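You operate a simulated robot arm through the tools that you are given. There is no shell and no other tool.

Carry out the task below with a simulated robot arm. There is one attempt and no reset: what you move stays moved.

TASK
Set up the last holder as the test card says and clamp the big grey last in it.
Fine: pink peg in the socket of the card's gap, last on the bed with its toe toward the slide, clamp tight (up to 30 newtons), slide up to the peg.

It is judged by the outcome, as a careful person would: the job done as asked, and still so three seconds after it is handed in. It fails if anything else is knocked over, pushed out of place, dropped, spilled or broken.

THE ROBOT
A 6-joint arm with a two-finger parallel gripper, fixed in place. Base frame: the origin is at the foot of the arm, x ahead of it, y to its left, z up; the work surface is at about z = 900. Lengths are in mm, angles in degrees, forces in N, time in s.
Its first joint turns from -166.0 to 166.0 degrees. Payload 3.91 kg.
The TCP is the grasp point between the finger pads, 30 mm short of the fingertips. In the tool frame z runs along the fingers and y along their closing line. The gripper opens to 110 mm. The fingers are 20 mm wide and 10 mm thick; the gripper's body (48 by 112 mm) begins 55 mm behind the TCP.
Orientation is told as [roll, pitch, yaw] about the base's x, y, z axes, in that order, counted from this pose: with the fingers straight down and closing along the base's y, the tool's x points along the base's -x, its y along +y and its z along -z.

THE INTERFACE
- The arm moves only by the tool jog_arm. Its argument "plan" is a list that holds one entry, the list of rows, each a list of 7 numbers: the shift along the base's x, y, z in mm, then the turn, a rotation vector about the base's x, y, z in degrees, then the opening, from 0 (shut) to 1 (fully open). In form: [[[tx, ty, tz, rx, ry, rz, grip], ...]]. A call has 1 to 20 rows; each row shifts and turns the commanded pose from where the row before left it. A row lasts 0.2 s, in which the tool goes at most 50 mm and 8.6 degrees; a call with a longer step from one row to the next is refused whole, and so is a gripper value outside its range. A pose out of reach is approached as far as the arm can. The call stops where the force on the tool passes 40 N (or 10 N more than at its start, if that is more) or the arm is blocked; 0.2 s more then pass. Each finger travels about 108 mm/s and halts on what it meets, pressing with about 30 N; the grip force reading is that of the motor and also rises with nothing between the fingers. The clock runs only during rows and for 0.2 s after the last one: add rows that do not move to give the fingers time. The reply holds the time, the measured pose of the TCP, the force on the tool along the base axes, the opening and the grip force, in the units named above and with some noise, with the torque about the TCP (base axes, N m) and any sound that the robot's microphone picked up.
- Cameras (640 x 400 px; columns grow to the right, rows downward): "scene" is fixed at [399.9, 499.6, 1635.4]; the picture's right is [-0.97, -0.24, 0.00], its down [-0.12, 0.48, -0.87] and it looks along [0.21, -0.84, -0.50] (base axes); focal length 324 px, centre (320, 200). "wrist" rides on the gripper at [72, 17, -103] in the tool frame; the picture's right is [-0.23, 0.97, 0.00], its down [-0.76, -0.18, -0.62] and it looks along [-0.61, -0.14, 0.78] (tool axes); focal length 222 px, centre (320, 200). There is no depth. A picture from a camera that has moved, and an enlarged one, comes with that camera's place and axes in the base frame and with its lens.
- grab_frame(camera): a new picture of that camera. No time passes.
- zoom(camera, box): a new picture of the part [left, top, right, bottom] of that camera's present view, enlarged. No time passes.
- sign_off(): hands the job in; it is judged then, once.

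Places have to be worked out from the pictures, the camera data and where the tool is seen. Open the gripper and draw the arm clear of the work before you hand the job in, unless the task says otherwise.

The tools are called after ">>>" as name(argument=value, ...) on one line, values as JSON. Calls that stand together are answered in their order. jog_arm: Moves the arm, as the interface text tells. Its arguments: {"type":"object","properties":{"plan":{"type":"array","items":{"type":"array","items":{"type":"array","items":{"type":"number"}}}}},"required":["plan"]} The other tools are called the same way: grab_frame (camera) takes a picture; zoom (camera, box) takes an enlarged picture of a part of a camera's view; sign_off () hands the job in.

At the start:

```text
clock: 0.0
position: [312.2, -520.9, 1217.0]
tcp_rot: [0.0, 0.0, 0.1]
force: [0.8, 0.1, 0.0]
ft_torque: [-0.03, 0.01, 0.02]
finger_gap: 109.9
finger_force: 0.0
```

scene: 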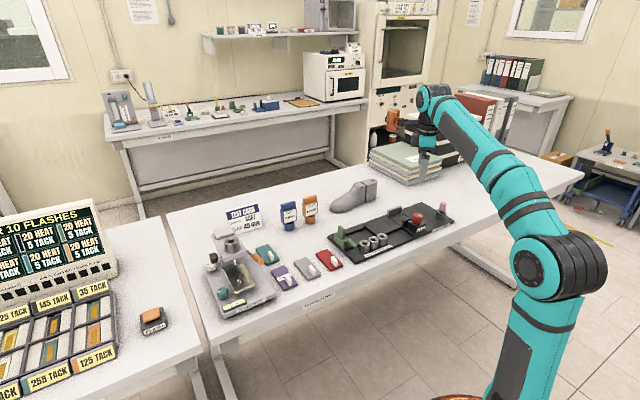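
wrist: 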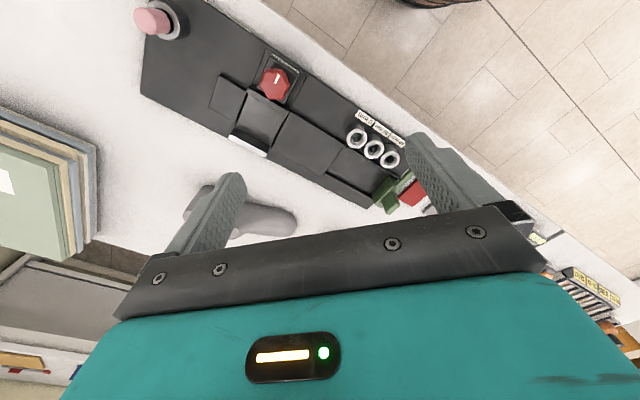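

I'll begin by looking closely at the card and the holder.

>>> zoom(camera="scene", box=[210, 190, 290, 240])

>>> zoom(camera="scene", box=[310, 170, 470, 270])

>>> zoom(camera="wrist", box=[120, 0, 440, 220])

>>> zoom(camera="scene", box=[190, 190, 350, 320])

```text
8.00 times, centred on (250, 215) of scene
camera zoom: at [399.9, 499.6, 1635.4], right [-0.97, -0.24, 0.0], down [-0.12, 0.48, -0.87], along [0.21, -0.84, -0.5], focal length 2588 px, centre (880, 80)
```

zoom: 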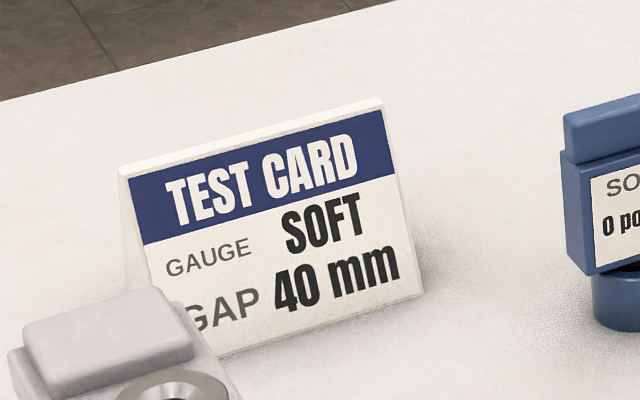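

```text
4.00 times, centred on (390, 220) of scene
camera zoom: at [399.9, 499.6, 1635.4], right [-0.97, -0.24, 0.0], down [-0.12, 0.48, -0.87], along [0.21, -0.84, -0.5], focal length 1294 px, centre (40, 120)
```

zoom: 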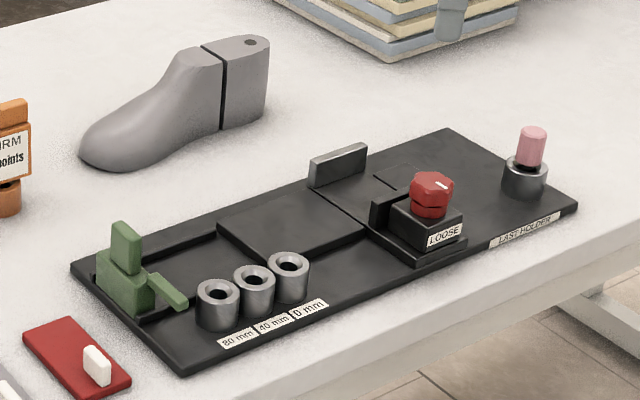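

```text
1.82 times, centred on (280, 110) of wrist
camera zoom: at [240.6, -503.8, 1321.0], right [0.23, 0.97, 0.0], down [0.76, -0.18, 0.62], along [0.61, -0.14, -0.78], focal length 404 px, centre (393, 364)
```

zoom: 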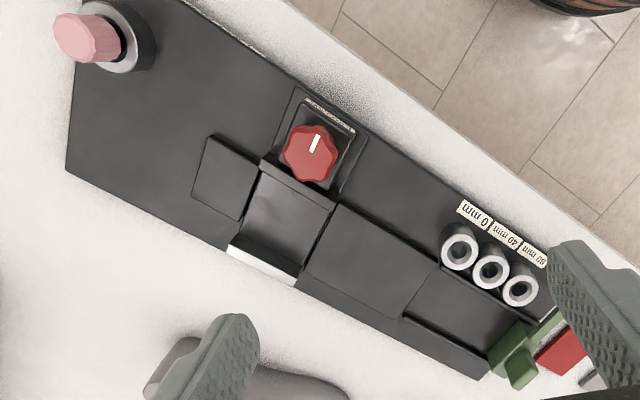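

```text
3.08 times, centred on (270, 255) of scene
camera zoom: at [399.9, 499.6, 1635.4], right [-0.97, -0.24, 0.0], down [-0.12, 0.48, -0.87], along [0.21, -0.84, -0.5], focal length 995 px, centre (474, 31)
```

zoom: 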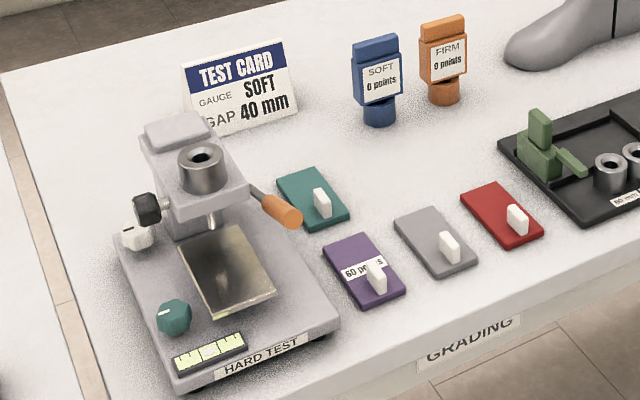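

The card reads SOFT, gap 40 mm, and the socket row reads 80 / 40 / 0 mm with 40 in the middle. The board lies at about 45° around (370, -580), with the knob near (291, -583, 967). I'll move over the clamp for a closer wrist view.

>>> jog_arm(plan=[[[-10, -26, -32, 0, 0, 0, 1], [-11, -26, -32, 0, 0, 0, 1], [-11, -27, -33, 0, 0, 0, 1], [0, 0, 0, 0, 0, 0, 1]]])

>>> grab_frame(camera="wrist")

>>> zoom(camera="scene", box=[390, 200, 450, 240])

>>> zoom(camera="scene", box=[325, 220, 405, 270])

```text
clock: 1.0
position: [282.6, -597.7, 1121.8]
tcp_rot: [-0.1, 0.0, -0.1]
force: [0.1, -0.1, -0.8]
ft_torque: [-0.03, 0.0, 0.0]
finger_gap: 110.0
finger_force: 0.0
```

```text
taken
camera wrist: at [210.3, -580.5, 1226.6], right [0.23, 0.97, 0.0], down [0.76, -0.18, 0.62], along [0.61, -0.14, -0.78], focal length 222 px, centre (320, 200)
```

wrist: 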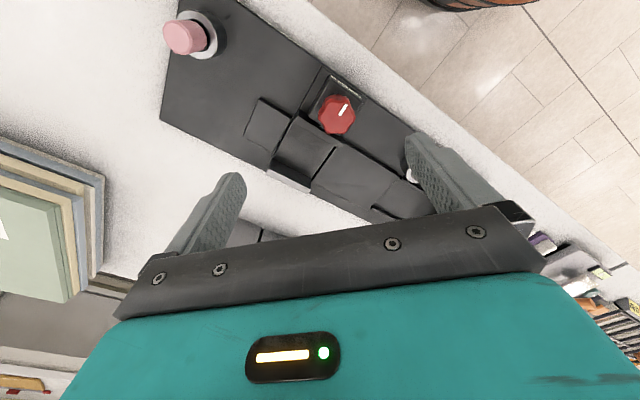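

```text
10.00 times, centred on (420, 220) of scene
camera zoom: at [399.9, 499.6, 1635.4], right [-0.97, -0.24, 0.0], down [-0.12, 0.48, -0.87], along [0.21, -0.84, -0.5], focal length 3235 px, centre (-680, 0)
```

zoom: 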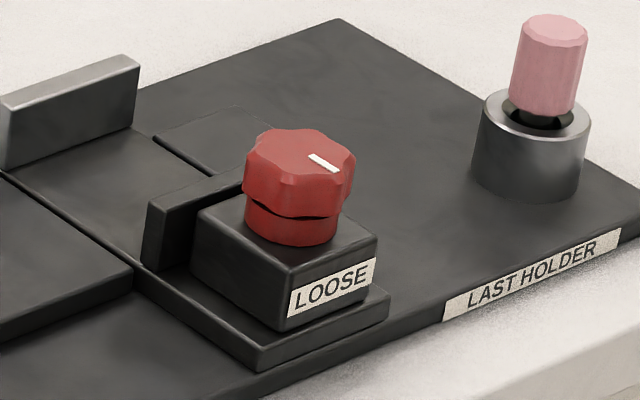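

```text
8.00 times, centred on (365, 245) of scene
camera zoom: at [399.9, 499.6, 1635.4], right [-0.97, -0.24, 0.0], down [-0.12, 0.48, -0.87], along [0.21, -0.84, -0.5], focal length 2588 px, centre (-40, -160)
```

zoom: 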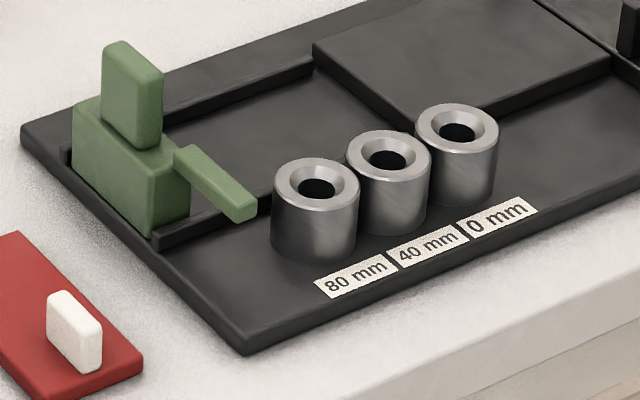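

The knob and LOOSE label are clear. I'll enlarge the wrist view to learn how the bed and jaws are laid out.

>>> zoom(camera="wrist", box=[220, 60, 440, 220])

>>> zoom(camera="wrist", box=[150, 0, 310, 100])

>>> zoom(camera="scene", box=[320, 170, 400, 220])

```text
2.50 times, centred on (330, 140) of wrist
camera zoom: at [210.3, -580.5, 1226.6], right [0.23, 0.97, 0.0], down [0.76, -0.18, 0.62], along [0.61, -0.14, -0.78], focal length 555 px, centre (295, 350)
```

zoom: 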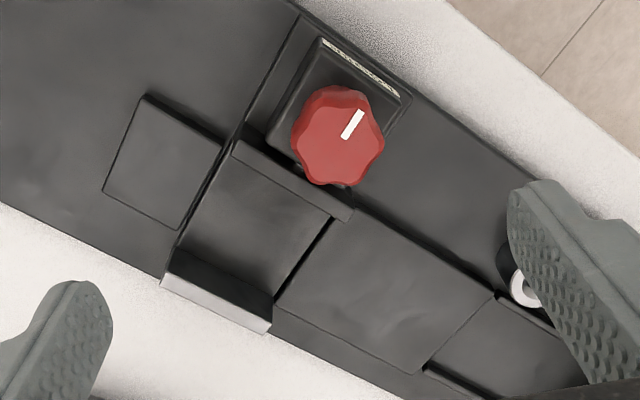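

```text
4.00 times, centred on (230, 50) of wrist
camera zoom: at [210.3, -580.5, 1226.6], right [0.23, 0.97, 0.0], down [0.76, -0.18, 0.62], along [0.61, -0.14, -0.78], focal length 888 px, centre (680, 800)
```

zoom: 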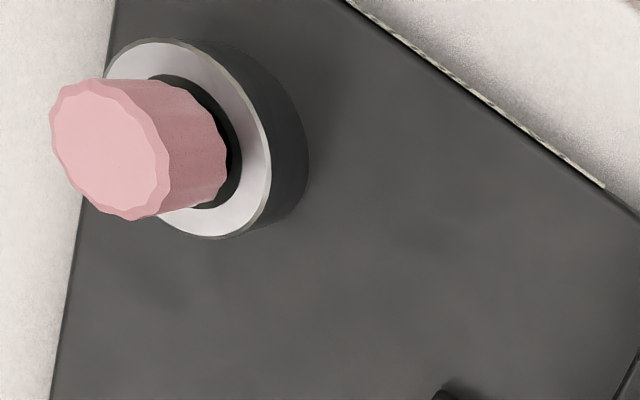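

```text
8.00 times, centred on (360, 195) of scene
camera zoom: at [399.9, 499.6, 1635.4], right [-0.97, -0.24, 0.0], down [-0.12, 0.48, -0.87], along [0.21, -0.84, -0.5], focal length 2588 px, centre (0, 240)
```

zoom: 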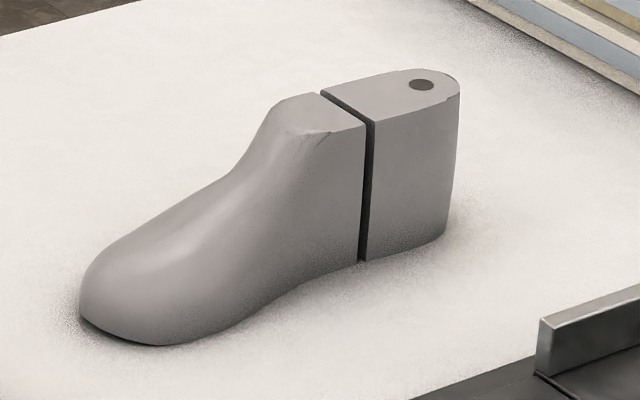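

The holder's axis toward the slide runs along about (0.707, 0.707). The peg holder is near (190, -710, 932), the peg top near z 972, and the 40 mm socket near (443, -450). I'll move over the sockets to measure them more precisely.

>>> jog_arm(plan=[[[30, 30, -6, 0, 0, 0, 1], [30, 30, -6, 0, 0, 0, 1], [30, 30, -6, 0, 0, 0, 1], [30, 30, -6, 0, 0, 0, 1], [31, 32, -8, 0, 0, 0, 1], [0, 0, 0, 0, 0, 0, 1]]])

>>> grab_frame(camera="wrist")

>>> zoom(camera="wrist", box=[220, 50, 420, 175])

```text
clock: 2.4
position: [431.9, -445.7, 1090.6]
tcp_rot: [-0.1, 0.1, 0.1]
force: [0.8, -0.2, 0.1]
ft_torque: [0.03, 0.0, -0.01]
finger_gap: 110.3
finger_force: 0.2
```

```text
taken
camera wrist: at [359.2, -428.1, 1194.7], right [0.23, 0.97, 0.0], down [0.76, -0.18, 0.62], along [0.61, -0.14, -0.78], focal length 222 px, centre (320, 200)
```

wrist: 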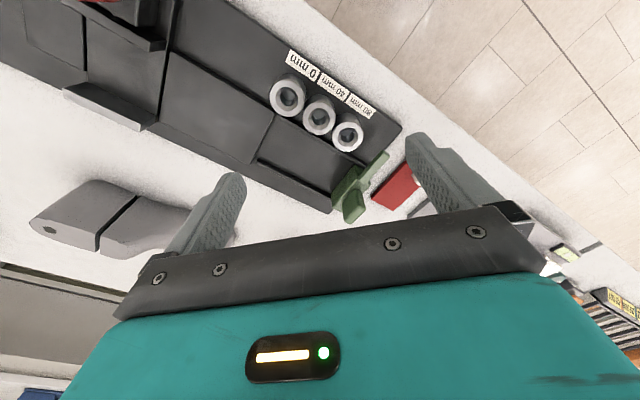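

```text
3.20 times, centred on (320, 112) of wrist
camera zoom: at [359.2, -428.1, 1194.7], right [0.23, 0.97, 0.0], down [0.76, -0.18, 0.62], along [0.61, -0.14, -0.78], focal length 711 px, centre (320, 480)
```

zoom: 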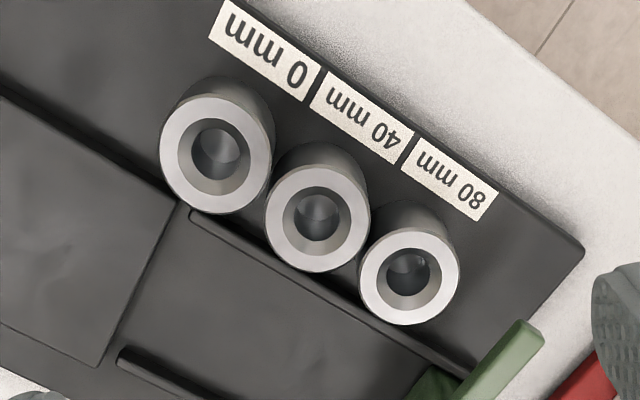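

The 40 mm socket's mouth is at about (444, -449, 933), between the 0 and 80 sockets as labelled. Next I'll move above the pink peg to fix its place.

>>> jog_arm(plan=[[[-30, -32, 10, 0, 0, 0, 1], [-32, -33, 10, 0, 0, 0, 1], [-32, -33, 10, 0, 0, 0, 1], [-32, -33, 7, 0, 0, 0, 1], [-32, -33, 0, 0, 0, 0, 1], [-32, -33, 0, 0, 0, 0, 1], [-32, -33, 0, 0, 0, 0, 1], [-31, -32, 0, 0, 0, 0, 1], [0, 0, 0, 0, 0, 0, 1]]])

>>> grab_frame(camera="wrist")

>>> zoom(camera="wrist", box=[240, 50, 400, 150])

```text
clock: 4.4
position: [174.7, -711.8, 1126.1]
tcp_rot: [-0.1, 0.1, 0.0]
force: [0.5, 0.3, 0.2]
ft_torque: [-0.05, -0.01, 0.0]
finger_gap: 110.0
finger_force: 0.1
```

```text
taken
camera wrist: at [104.3, -694.5, 1229.1], right [0.23, 0.97, 0.0], down [0.76, -0.18, 0.62], along [0.61, -0.14, -0.78], focal length 222 px, centre (320, 200)
```

wrist: 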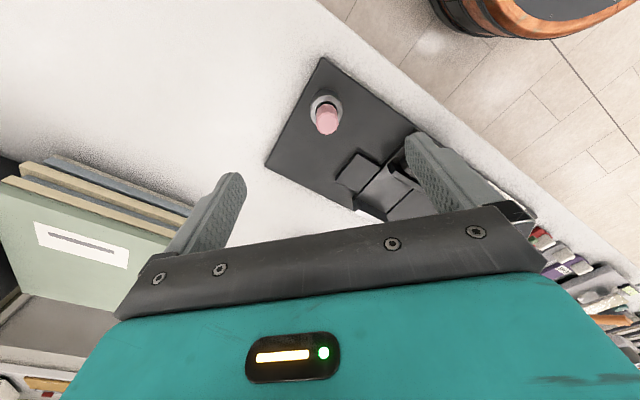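

```text
4.00 times, centred on (320, 100) of wrist
camera zoom: at [104.3, -694.5, 1229.1], right [0.23, 0.97, 0.0], down [0.76, -0.18, 0.62], along [0.61, -0.14, -0.78], focal length 888 px, centre (320, 600)
```

zoom: 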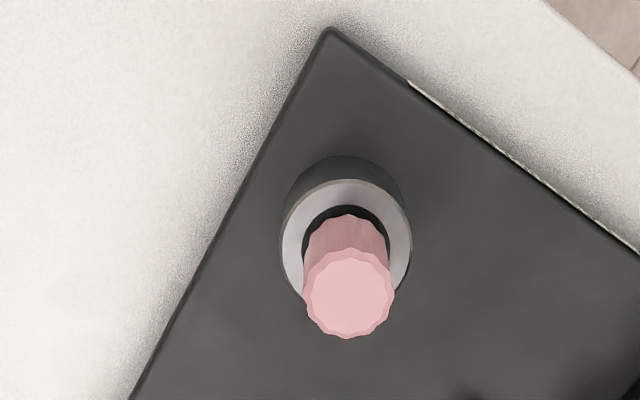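

The peg's axis reads about (194, -707), with its top near z 972. I'll hold still for one row to see how noisy the pose readings are before descending.

>>> jog_arm(plan=[[[0, 0, 0, 0, 0, 0, 1]]])

>>> jog_arm(plan=[[[0, 0, 0, 0, 0, 0, 1]]])

>>> zoom(camera="wrist", box=[240, 50, 400, 150])

```text
clock: 4.8
position: [175.7, -712.2, 1125.9]
tcp_rot: [-0.1, 0.0, 0.0]
force: [0.0, -0.6, -0.4]
ft_torque: [0.0, 0.03, 0.06]
finger_gap: 110.1
finger_force: 0.0
```

```text
clock: 5.2
position: [176.8, -711.7, 1126.1]
tcp_rot: [0.0, 0.1, -0.1]
force: [-0.4, -0.9, -0.2]
ft_torque: [0.0, 0.01, -0.01]
finger_gap: 110.2
finger_force: 0.1
```

```text
4.00 times, centred on (320, 100) of wrist
camera zoom: at [104.6, -694.4, 1229.2], right [0.23, 0.97, 0.0], down [0.76, -0.18, 0.62], along [0.61, -0.14, -0.78], focal length 888 px, centre (320, 600)
```

zoom: 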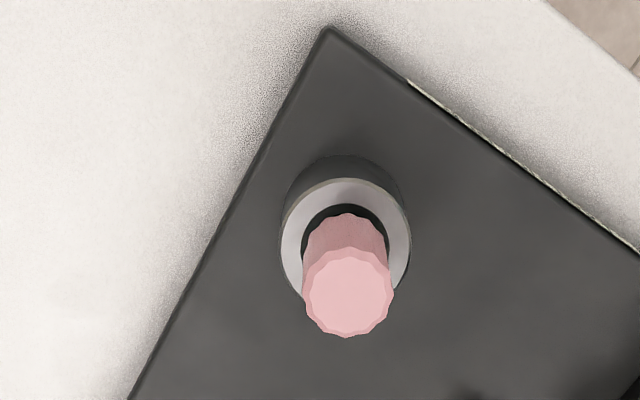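

The arm holds steady at about (176.5, -711.5, 1126). I'll shift +18 in x and +4.5 in y and go down to about z 970 with the fingers open around the peg.

>>> jog_arm(plan=[[[9, 2.5, -20, 0, 0, 0, 1], [9, 2, -40, 0, 0, 0, 1], [0, 0, -40, 0, 0, 0, 1], [0, 0, -30, 0, 0, 0, 1], [0, 0, -18, 0, 0, 0, 1], [0, 0, 0, 0, 0, 0, 1], [0, 0, 0, 0, 0, 0, 1]]])

>>> grab_frame(camera="wrist")

>>> zoom(camera="scene", box=[390, 180, 470, 230])

```text
clock: 6.8
position: [194.9, -708.7, 978.3]
tcp_rot: [-0.1, 0.0, 0.0]
force: [-1.0, -0.4, 0.1]
ft_torque: [0.06, 0.03, 0.01]
finger_gap: 110.1
finger_force: 0.0
```

```text
taken
camera wrist: at [122.9, -690.7, 1081.7], right [0.23, 0.97, 0.0], down [0.76, -0.18, 0.62], along [0.61, -0.14, -0.78], focal length 222 px, centre (320, 200)
```

wrist: 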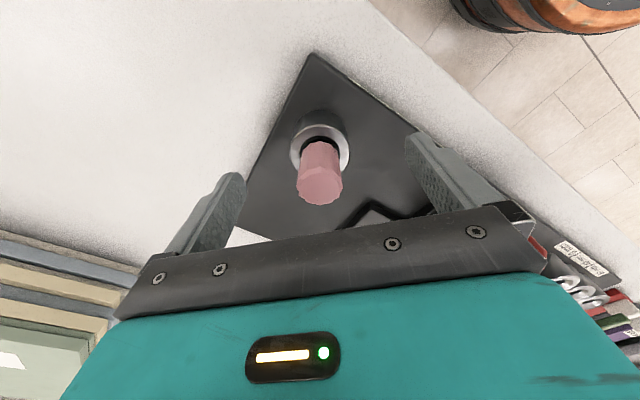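

```text
8.00 times, centred on (430, 205) of scene
camera zoom: at [399.9, 499.6, 1635.4], right [-0.97, -0.24, 0.0], down [-0.12, 0.48, -0.87], along [0.21, -0.84, -0.5], focal length 2588 px, centre (-560, 160)
```

zoom: 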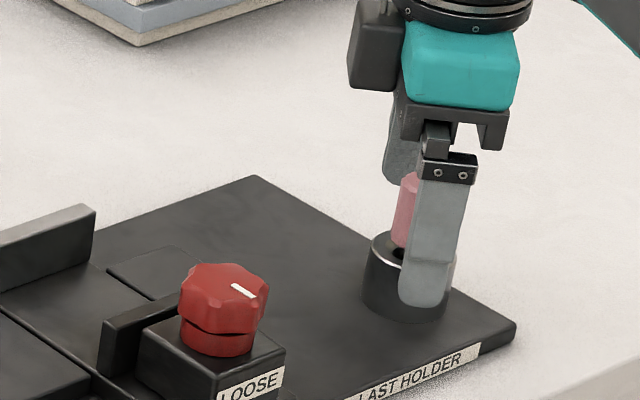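

The fingers straddle the peg with the tips about 15 mm above the holder. I'll lower 8 mm and close on the peg.

>>> jog_arm(plan=[[[0, 0, -8, 0, 0, 0, 1], [0, 0, 0, 0, 0, 0, 0.5], [0, 0, 0, 0, 0, 0, 0.1], [0, 0, 0, 0, 0, 0, 0.0], [0, 0, 0, 0, 0, 0, 0.0], [0, 0, 0, 0, 0, 0, 0.0]]])

>>> grab_frame(camera="wrist")

```text
clock: 8.2
position: [195.9, -707.2, 970.5]
tcp_rot: [-0.2, 0.0, 0.1]
force: [0.7, 0.9, -0.3]
ft_torque: [0.08, -0.03, -0.37]
finger_gap: 41.3
finger_force: 44.9
```

```text
taken
camera wrist: at [123.9, -690.0, 1073.7], right [0.23, 0.97, 0.0], down [0.76, -0.18, 0.62], along [0.61, -0.14, -0.78], focal length 222 px, centre (320, 200)
```

wrist: 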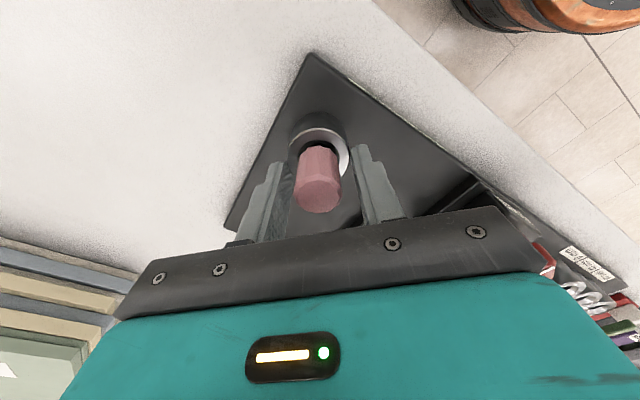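

The fingers stopped at a 41 mm gap, which matches the holder's rim rather than the 26 mm peg, so the rim is higher than I judged. I'll open, rise 14 mm, and close again.

>>> jog_arm(plan=[[[0, 0, 0, 0, 0, 0, 0.6], [0, 0, 0, 0, 0, 0, 0.6], [0, 0, 14, 0, 0, 0, 0.6], [0, 0, 0, 0, 0, 0, 0.6]]])

>>> zoom(camera="wrist", box=[220, 90, 420, 215])

>>> zoom(camera="scene", box=[410, 190, 470, 228])

```text
clock: 9.2
position: [195.8, -705.7, 985.4]
tcp_rot: [0.0, 0.0, 0.1]
force: [0.1, 0.0, 0.9]
ft_torque: [0.0, -0.02, -0.01]
finger_gap: 66.0
finger_force: 0.1
```

```text
3.20 times, centred on (320, 152) of wrist
camera zoom: at [124.1, -688.9, 1088.4], right [0.23, 0.97, 0.0], down [0.76, -0.18, 0.62], along [0.61, -0.14, -0.78], focal length 711 px, centre (320, 352)
```

zoom: 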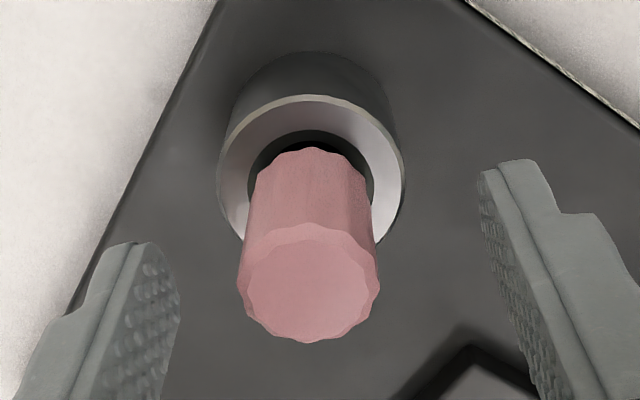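

```text
10.53 times, centred on (440, 209) of scene
camera zoom: at [399.9, 499.6, 1635.4], right [-0.97, -0.24, 0.0], down [-0.12, 0.48, -0.87], along [0.21, -0.84, -0.5], focal length 3405 px, centre (-943, 105)
```

zoom: 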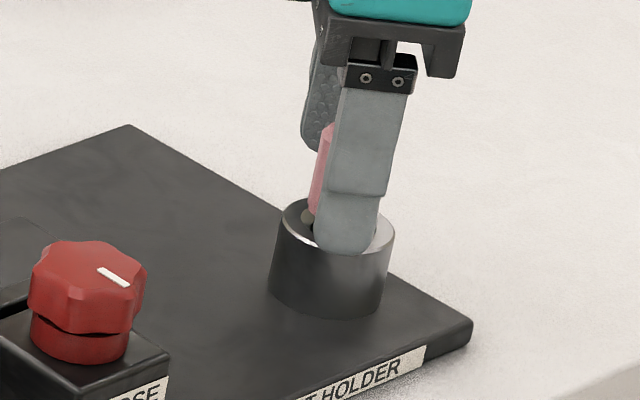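

The reach test and the scene view agree the rim is at about z 943, so the scene rays need roughly +8 mm in height. The peg axis is then near (190, -706.5) with its top at about z 983, so I'll shift -5.5 in x, lower 3 mm, and close.

>>> jog_arm(plan=[[[-5.5, -0.5, -3, 0, 0, 0, 0.6], [0, 0, 0, 0, 0, 0, 0.3], [0, 0, 0, 0, 0, 0, 0.0], [0, 0, 0, 0, 0, 0, 0.0], [0, 0, 0, 0, 0, 0, 0.0], [0, 0, 0, 0, 0, 0, 0.0]]])

>>> zoom(camera="wrist", box=[220, 90, 420, 215])

```text
clock: 10.6
position: [192.0, -706.4, 979.5]
tcp_rot: [-0.1, 0.0, 0.0]
force: [0.3, 0.1, -0.2]
ft_torque: [0.05, -0.05, -0.04]
finger_gap: 23.8
finger_force: 30.2
```

```text
3.20 times, centred on (320, 152) of wrist
camera zoom: at [119.4, -689.6, 1085.4], right [0.23, 0.97, 0.0], down [0.76, -0.18, 0.62], along [0.61, -0.14, -0.78], focal length 711 px, centre (320, 352)
```

zoom: 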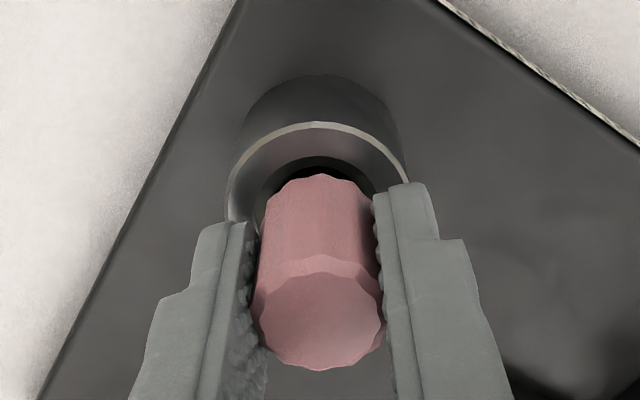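

The peg is gripped at a 24 mm gap and 30 N. I'll lift it straight up and check it comes free.

>>> jog_arm(plan=[[[0, 0, 10, 0, 0, 0, 0], [0, 0, 20, 0, 0, 0, 0], [0, 0, 30, 0, 0, 0, 0], [0, 0, 30, 0, 0, 0, 0], [0, 0, 10, 0, 0, 0, 0], [0, 0, 0, 0, 0, 0, 0]]])

>>> grab_frame(camera="wrist")

>>> zoom(camera="scene", box=[400, 160, 480, 230])

```text
clock: 12.0
position: [189.3, -707.3, 1079.7]
tcp_rot: [-0.1, 0.0, 0.0]
force: [-0.3, 0.4, -1.8]
ft_torque: [0.01, 0.0, -0.01]
finger_gap: 23.9
finger_force: 30.2
```

```text
taken
camera wrist: at [118.1, -689.2, 1184.5], right [0.23, 0.97, 0.0], down [0.76, -0.18, 0.62], along [0.61, -0.14, -0.78], focal length 222 px, centre (320, 200)
```

wrist: 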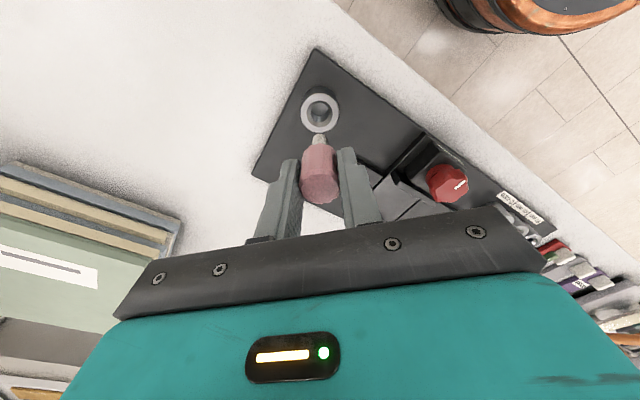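

```text
5.71 times, centred on (440, 195) of scene
camera zoom: at [399.9, 499.6, 1635.4], right [-0.97, -0.24, 0.0], down [-0.12, 0.48, -0.87], along [0.21, -0.84, -0.5], focal length 1848 px, centre (-366, 229)
```

zoom: 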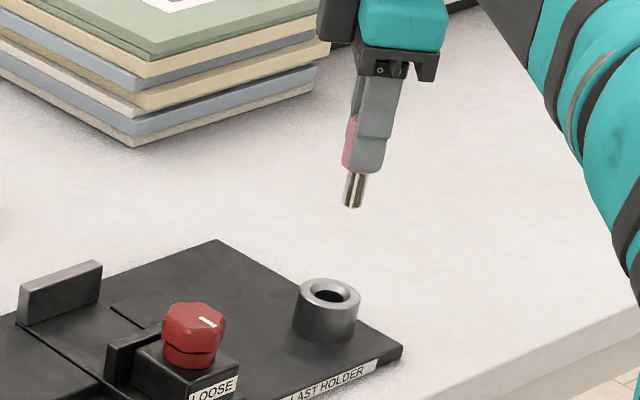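

The peg came out cleanly; its metal shaft extends about 25 mm below the pink grip. I'll carry it high over the board to above the 40 mm socket at about (441, -448).

>>> jog_arm(plan=[[[0, 0, 20, 0, 0, 0, 0], [31, 32, 0, 0, 0, 0, 0], [31, 32, 0, 0, 0, 0, 0], [31, 32, 0, 0, 0, 0, 0], [32, 33, 0, 0, 0, 0, 0], [32, 33, 0, 0, 0, 0, 0], [32, 33, 0, 0, 0, 0, 0], [31, 32, -10, 0, 0, 0, 0], [31, 31, -25, 0, 0, 0, 0], [0, 0, -20, 0, 0, 0, 0], [0, 0, 0, 0, 0, 0, 0], [0, 0, 0, 0, 0, 0, 0]]])

>>> zoom(camera="wrist", box=[220, 60, 420, 185])

>>> zoom(camera="scene", box=[330, 200, 410, 270])

```text
refused: row 9 steps farther than a row can; nothing moved
```

```text
3.20 times, centred on (320, 122) of wrist
camera zoom: at [118.1, -689.2, 1184.5], right [0.23, 0.97, 0.0], down [0.76, -0.18, 0.62], along [0.61, -0.14, -0.78], focal length 711 px, centre (320, 448)
```

zoom: 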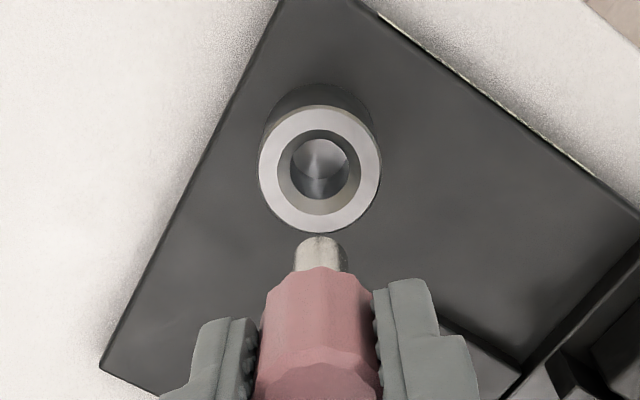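

```text
5.71 times, centred on (370, 235) of scene
camera zoom: at [399.9, 499.6, 1635.4], right [-0.97, -0.24, 0.0], down [-0.12, 0.48, -0.87], along [0.21, -0.84, -0.5], focal length 1848 px, centre (34, 0)
```

zoom: 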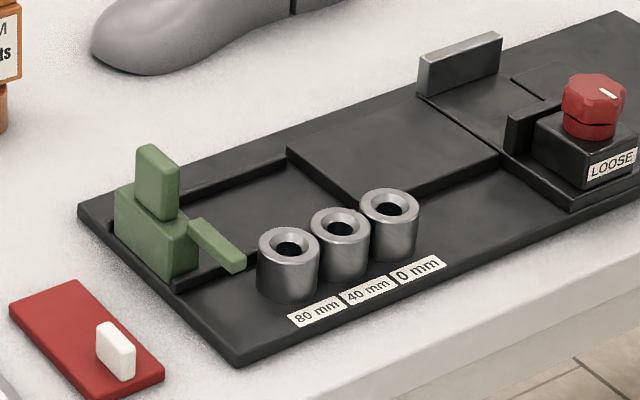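

One row exceeded the 50 mm step limit, so nothing moved. I'm resending the carry with smaller steps.

>>> jog_arm(plan=[[[0, 0, 20, 0, 0, 0, 0], [31, 32, 0, 0, 0, 0, 0], [31, 32, 0, 0, 0, 0, 0], [31, 32, 0, 0, 0, 0, 0], [32, 33, 0, 0, 0, 0, 0], [32, 33, 0, 0, 0, 0, 0], [32, 33, 0, 0, 0, 0, 0], [31, 32, -10, 0, 0, 0, 0], [31, 31, -10, 0, 0, 0, 0], [0, 0, -35, 0, 0, 0, 0], [0, 0, 0, 0, 0, 0, 0], [0, 0, 0, 0, 0, 0, 0]]])

>>> zoom(camera="wrist", box=[220, 60, 420, 185])

>>> zoom(camera="scene", box=[330, 200, 410, 270])

```text
clock: 14.6
position: [440.3, -445.8, 1044.8]
tcp_rot: [-0.1, 0.0, 0.1]
force: [0.1, -0.1, -0.9]
ft_torque: [0.04, 0.0, -0.02]
finger_gap: 23.6
finger_force: 30.1
```

```text
3.20 times, centred on (320, 122) of wrist
camera zoom: at [368.4, -428.7, 1149.9], right [0.23, 0.97, 0.0], down [0.76, -0.18, 0.62], along [0.61, -0.14, -0.78], focal length 711 px, centre (320, 448)
```

zoom: 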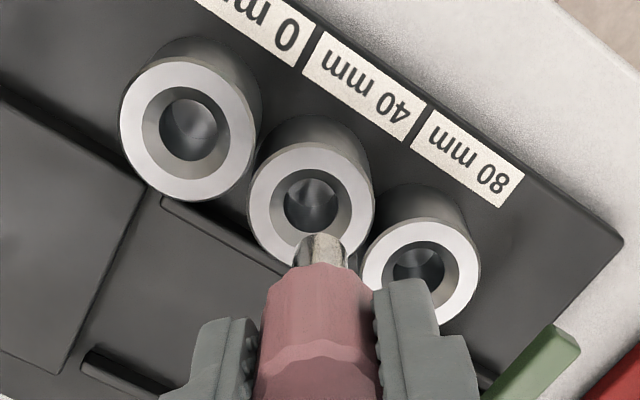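

```text
5.71 times, centred on (370, 235) of scene
camera zoom: at [399.9, 499.6, 1635.4], right [-0.97, -0.24, 0.0], down [-0.12, 0.48, -0.87], along [0.21, -0.84, -0.5], focal length 1848 px, centre (34, 0)
```

zoom: 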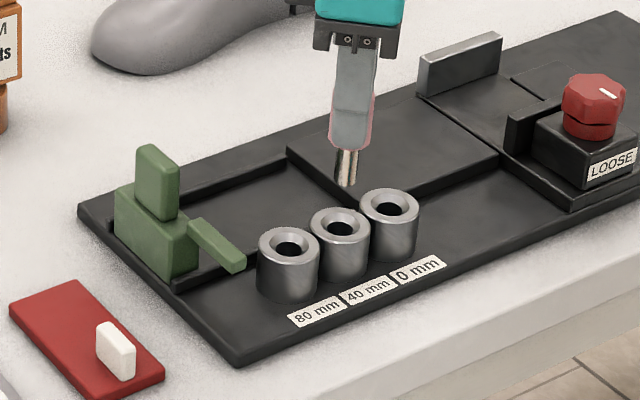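

The socket centre computes to about (440.5, -448.4), about 3 mm toward -y from the peg axis. I'll correct by (+1, -3), lower until the shaft is just above the mouth, and check.

>>> jog_arm(plan=[[[1, -3, 0, 0, 0, 0, 0], [0, 0, -20, 0, 0, 0, 0], [0, 0, -14, 0, 0, 0, 0], [0, 0, 0, 0, 0, 0, 0], [0, 0, 0, 0, 0, 0, 0]]])

>>> zoom(camera="wrist", box=[220, 80, 420, 205])

>>> zoom(camera="scene", box=[340, 205, 400, 243])

```text
clock: 15.8
position: [441.6, -450.8, 1011.9]
tcp_rot: [-0.1, -0.1, 0.0]
force: [0.2, -0.2, -1.7]
ft_torque: [0.01, 0.0, -0.03]
finger_gap: 23.9
finger_force: 30.3
```

```text
3.20 times, centred on (320, 142) of wrist
camera zoom: at [369.3, -432.7, 1115.8], right [0.23, 0.97, 0.0], down [0.76, -0.18, 0.62], along [0.61, -0.14, -0.78], focal length 711 px, centre (320, 384)
```

zoom: 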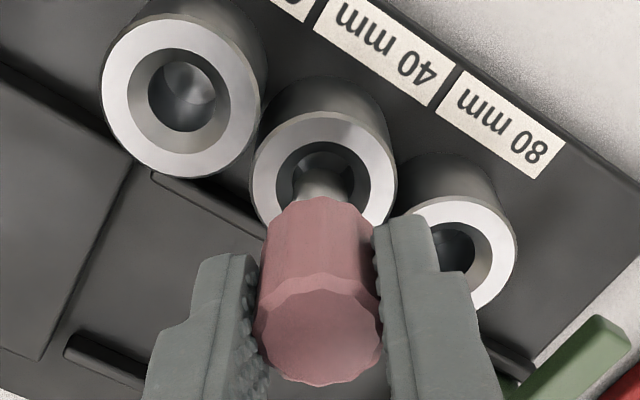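

```text
10.53 times, centred on (370, 224) of scene
camera zoom: at [399.9, 499.6, 1635.4], right [-0.97, -0.24, 0.0], down [-0.12, 0.48, -0.87], along [0.21, -0.84, -0.5], focal length 3405 px, centre (-206, -53)
```

zoom: 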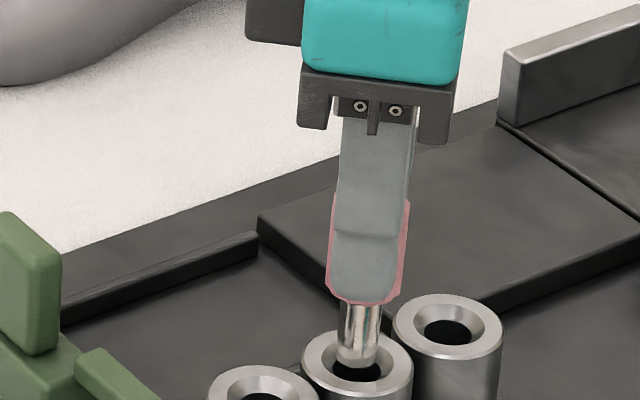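

The shaft sits over the middle of the socket in both views. I'll nudge +0.7 in y and lower it toward the seated height of about z 980.

>>> jog_arm(plan=[[[0, 0.7, -5, 0, 0, 0, 0], [0, 0, -8, 0, 0, 0, 0], [0, 0, -8, 0, 0, 0, 0], [0, 0, -6, 0, 0, 0, 0], [0, 0, 0, 0, 0, 0, 0], [0, 0, 0, 0, 0, 0, 0]]])

>>> zoom(camera="wrist", box=[220, 80, 420, 205])

>>> zoom(camera="scene", box=[340, 205, 400, 243])

```text
clock: 17.2
position: [442.5, -449.4, 984.4]
tcp_rot: [-0.2, -0.1, 0.0]
force: [-3.1, -0.2, 22.5]
ft_torque: [-0.35, 0.12, 0.0]
finger_gap: 24.2
finger_force: 30.4
```

```text
3.20 times, centred on (320, 142) of wrist
camera zoom: at [370.8, -431.8, 1088.5], right [0.23, 0.97, 0.0], down [0.76, -0.18, 0.62], along [0.61, -0.14, -0.78], focal length 711 px, centre (320, 384)
```

zoom: 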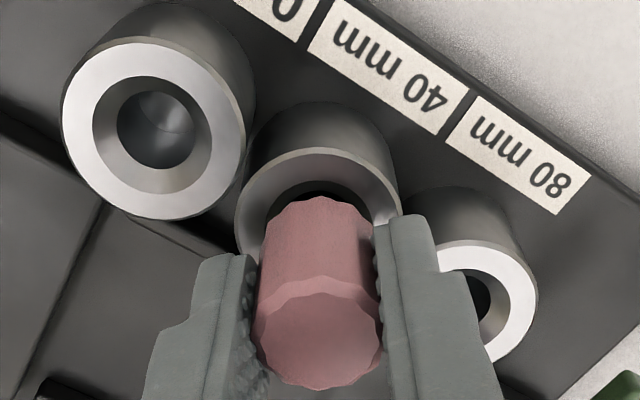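

```text
10.53 times, centred on (370, 224) of scene
camera zoom: at [399.9, 499.6, 1635.4], right [-0.97, -0.24, 0.0], down [-0.12, 0.48, -0.87], along [0.21, -0.84, -0.5], focal length 3405 px, centre (-206, -53)
```

zoom: 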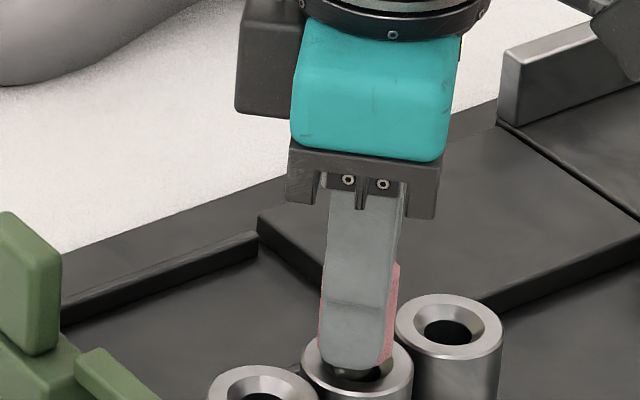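

The shaft is about 20 mm into the socket and 22 N pushes back, about 3 mm above the seated height. I'll ease up 1 mm, open slightly to let the peg settle on its own, and look.

>>> jog_arm(plan=[[[0, 0, 1, 0, 0, 0, 0], [0, 0, 0, 0, 0, 0, 0.4], [0, 0, 0, 0, 0, 0, 0.4], [0, 0, 0, 0, 0, 0, 0.4], [0, 0, 10, 0, 0, 0, 0.4], [0, 0, 0, 0, 0, 0, 0.4]]])

>>> zoom(camera="wrist", box=[220, 80, 420, 205])

>>> zoom(camera="scene", box=[340, 205, 400, 243])

```text
clock: 18.6
position: [442.5, -448.9, 994.5]
tcp_rot: [-0.2, 0.0, 0.0]
force: [0.7, 1.3, 0.3]
ft_torque: [-0.01, 0.0, 0.01]
finger_gap: 44.0
finger_force: 0.0
```

```text
3.20 times, centred on (320, 142) of wrist
camera zoom: at [370.2, -431.6, 1098.2], right [0.23, 0.97, 0.0], down [0.76, -0.18, 0.62], along [0.61, -0.14, -0.78], focal length 711 px, centre (320, 384)
```

zoom: 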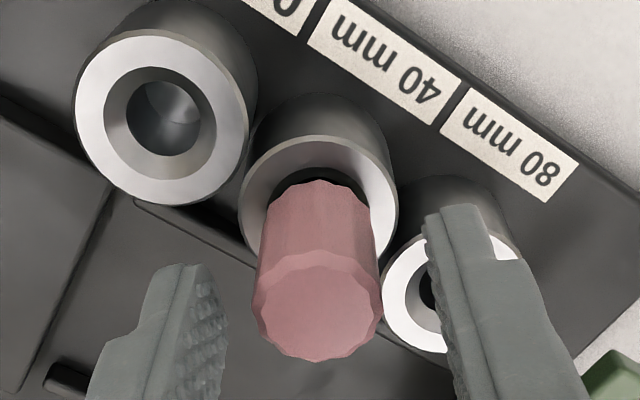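

```text
10.53 times, centred on (370, 224) of scene
camera zoom: at [399.9, 499.6, 1635.4], right [-0.97, -0.24, 0.0], down [-0.12, 0.48, -0.87], along [0.21, -0.84, -0.5], focal length 3405 px, centre (-206, -53)
```

zoom: 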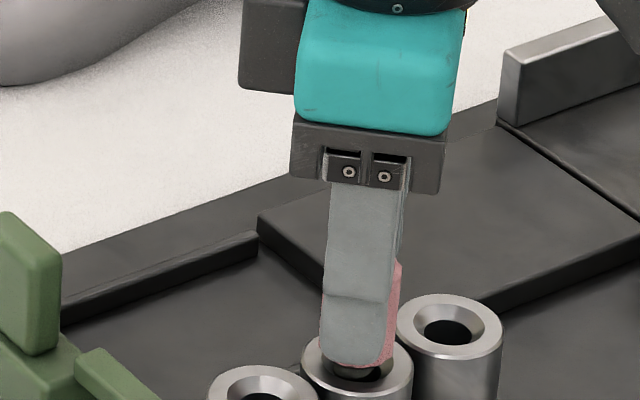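

The peg stands in the 40 mm socket with its top near z 984, the same as in its original holder. I'll raise the arm clear and check it in the scene view.

>>> jog_arm(plan=[[[0, 0, 30, 0, 0, 0, 0.5], [0, 0, 40, 0, 0, 0, 0.8], [0, 0, 40, 0, 0, 0, 1], [0, 0, 30, 0, 0, 0, 1], [0, 0, 0, 0, 0, 0, 1]]])

>>> zoom(camera="scene", box=[340, 205, 400, 243])

>>> zoom(camera="wrist", box=[220, 40, 420, 165])

>>> grab_frame(camera="wrist")

```text
clock: 19.8
position: [444.1, -451.0, 1134.3]
tcp_rot: [-0.2, 0.0, -0.1]
force: [0.0, 0.4, 0.1]
ft_torque: [-0.01, 0.0, 0.05]
finger_gap: 110.2
finger_force: 0.1
```

```text
10.53 times, centred on (370, 224) of scene
camera zoom: at [399.9, 499.6, 1635.4], right [-0.97, -0.24, 0.0], down [-0.12, 0.48, -0.87], along [0.21, -0.84, -0.5], focal length 3405 px, centre (-206, -53)
```

zoom: 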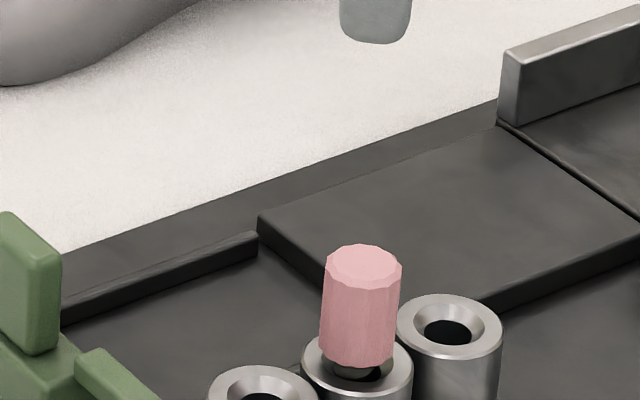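

```text
3.20 times, centred on (320, 102) of wrist
camera zoom: at [371.7, -434.1, 1238.5], right [0.23, 0.97, 0.0], down [0.76, -0.18, 0.62], along [0.61, -0.14, -0.78], focal length 711 px, centre (320, 512)
```

zoom: 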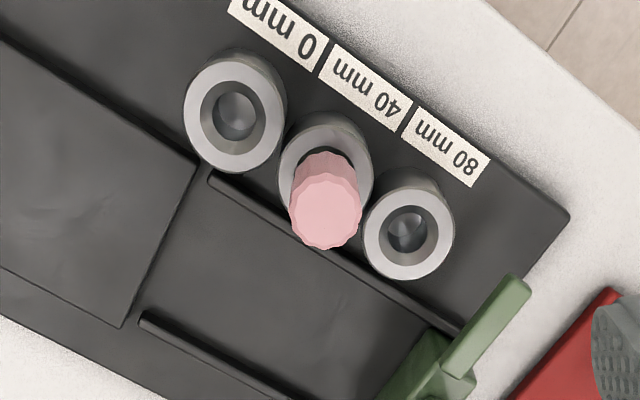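

```text
taken
camera wrist: at [371.7, -434.1, 1238.5], right [0.23, 0.97, 0.0], down [0.76, -0.18, 0.62], along [0.61, -0.14, -0.78], focal length 222 px, centre (320, 200)
```

wrist: 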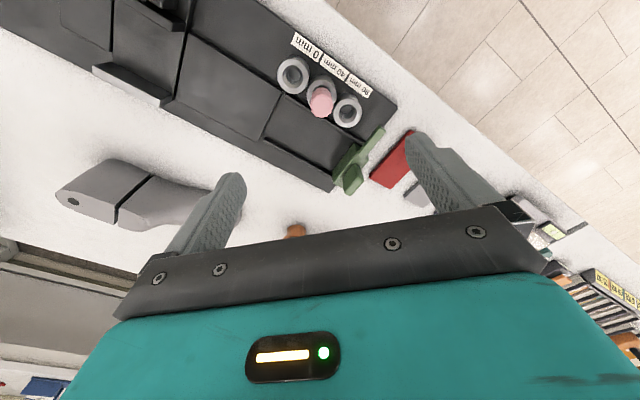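

The peg is seated upright in the 40 mm socket. Next I'll move above the grey last to measure its place and direction.

>>> jog_arm(plan=[[[8, -40, 10, 0, 0, 0, 1], [8, -40, 10, 0, 0, 0, 1], [8, -40, 10, 0, 0, 0, 1], [8, -40, 10, 0, 0, 0, 1], [8, -42, 10, 0, 0, 0, 1], [8, -42, 8, 0, 0, 0, 1], [8, -42, 8, 0, 0, 0, 1], [0, 0, 0, 0, 0, 0, 1], [0, 0, 0, 0, 0, 0, 1]]])

>>> grab_frame(camera="wrist")

>>> zoom(camera="wrist", box=[220, 40, 420, 190])

```text
clock: 21.8
position: [489.6, -719.5, 1183.6]
tcp_rot: [-0.2, 0.0, 0.0]
force: [0.9, 0.1, -1.2]
ft_torque: [0.0, 0.01, -0.01]
finger_gap: 110.1
finger_force: 0.0
out of reach, approached as far as the arm can: row 7
```

```text
taken
camera wrist: at [417.9, -701.7, 1287.2], right [0.23, 0.97, 0.0], down [0.76, -0.17, 0.63], along [0.61, -0.15, -0.78], focal length 222 px, centre (320, 200)
```

wrist: 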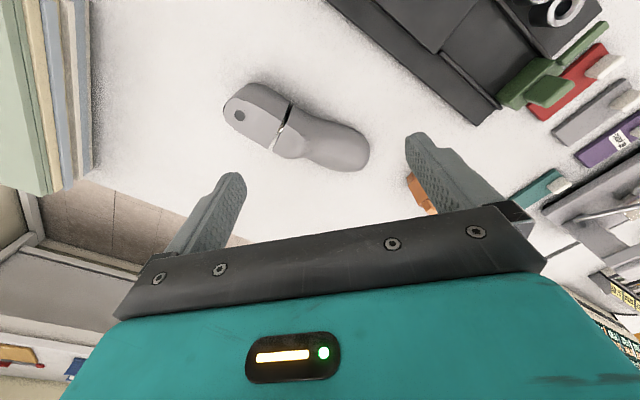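

```text
2.67 times, centred on (320, 115) of wrist
camera zoom: at [417.9, -701.7, 1287.2], right [0.23, 0.97, 0.0], down [0.76, -0.17, 0.63], along [0.61, -0.15, -0.78], focal length 592 px, centre (320, 427)
```

zoom: 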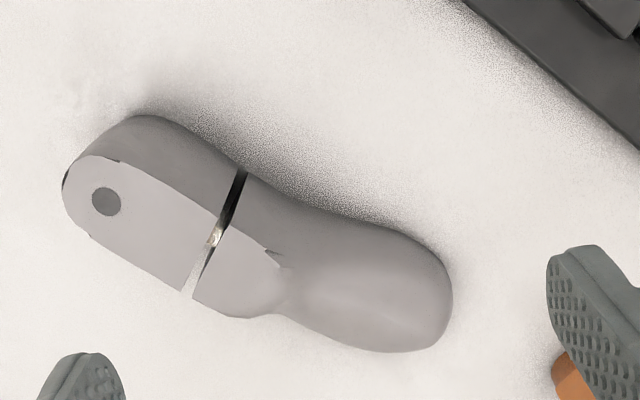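

The last lies almost parallel to the board, with its axis near 45°, its split near (524, -790) and its top near z 990. The arm reached its limit at this height, so I'll come down to about z 1064 while turning the tool +45° so the fingers can close across the last.

>>> jog_arm(plan=[[[0, 0, -20, 0, 0, 7.5, 1], [0, 0, -20, 0, 0, 7.5, 1], [0, 0, -20, 0, 0, 7.5, 1], [0, 0, -20, 0, 0, 7.5, 1], [0, 0, -20, 0, 0, 7.5, 1], [0, 0, -20, 0, 0, 7.5, 1], [0, 0, 0, 0, 0, 0, 1], [0, 0, 0, 0, 0, 0, 1]]])

>>> grab_frame(camera="wrist")

>>> grab_frame(camera="scene")

```text
clock: 23.6
position: [488.1, -721.0, 1058.2]
tcp_rot: [0.0, 0.0, 45.1]
force: [0.4, 0.3, -0.6]
ft_torque: [0.01, 0.04, 0.04]
finger_gap: 110.0
finger_force: 0.0
```

```text
taken
camera wrist: at [425.8, -760.9, 1163.8], right [-0.53, 0.85, 0.0], down [0.66, 0.41, 0.62], along [0.53, 0.33, -0.78], focal length 222 px, centre (320, 200)
```

wrist: 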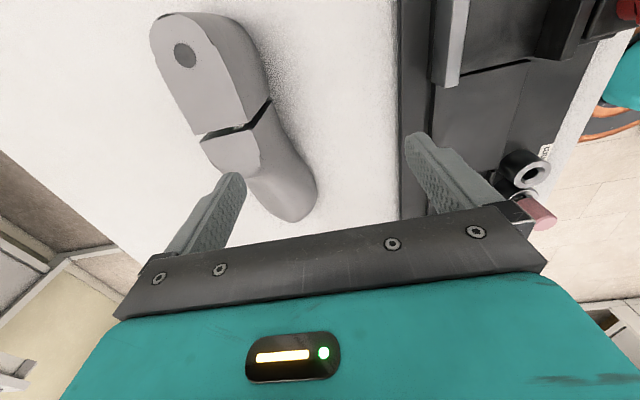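

```text
taken
```

scene: 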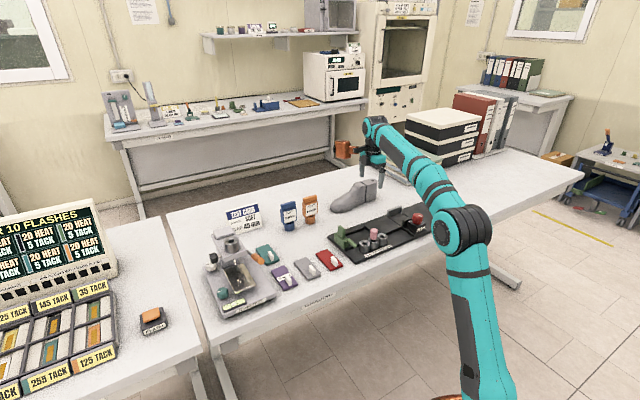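

At yaw 45° the fingers now line up with the last's width. I'll zoom in to measure the last in this view.

>>> zoom(camera="wrist", box=[130, 0, 340, 240])

>>> zoom(camera="wrist", box=[390, 0, 590, 200])

>>> zoom(camera="scene", box=[315, 140, 415, 220])

```text
1.67 times, centred on (235, 120) of wrist
camera zoom: at [425.8, -760.9, 1163.8], right [-0.53, 0.85, 0.0], down [0.66, 0.41, 0.62], along [0.53, 0.33, -0.78], focal length 370 px, centre (462, 333)
```

zoom: 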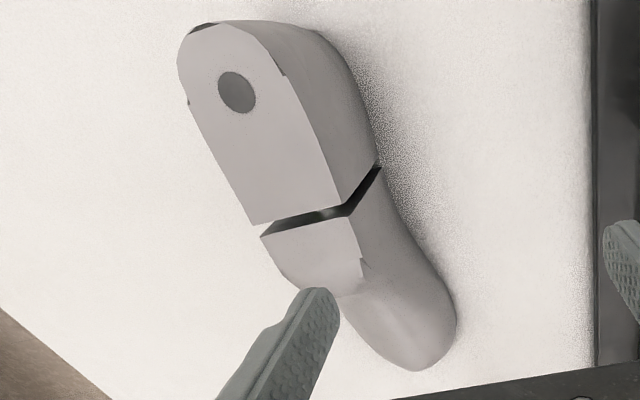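

```text
2.00 times, centred on (490, 100) of wrist
camera zoom: at [425.8, -760.9, 1163.8], right [-0.53, 0.85, 0.0], down [0.66, 0.41, 0.62], along [0.53, 0.33, -0.78], focal length 444 px, centre (-20, 400)
```

zoom: 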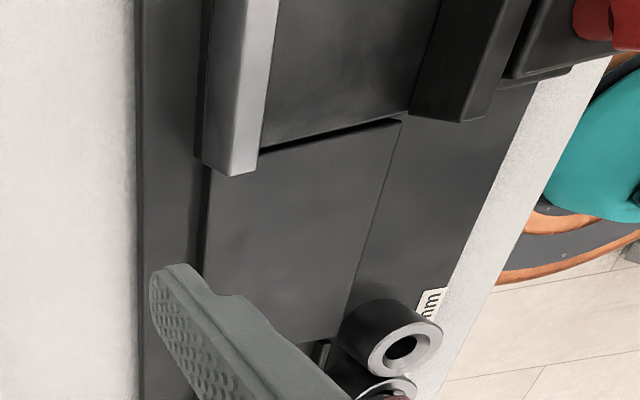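

```text
5.00 times, centred on (365, 180) of scene
camera zoom: at [399.9, 499.6, 1635.4], right [-0.97, -0.24, 0.0], down [-0.12, 0.48, -0.87], along [0.21, -0.84, -0.5], focal length 1618 px, centre (95, 300)
```

zoom: 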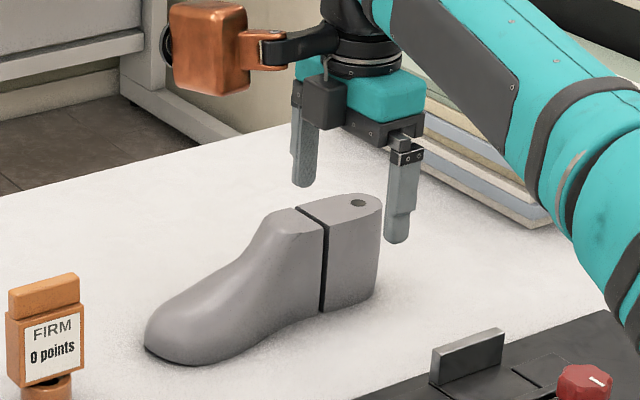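

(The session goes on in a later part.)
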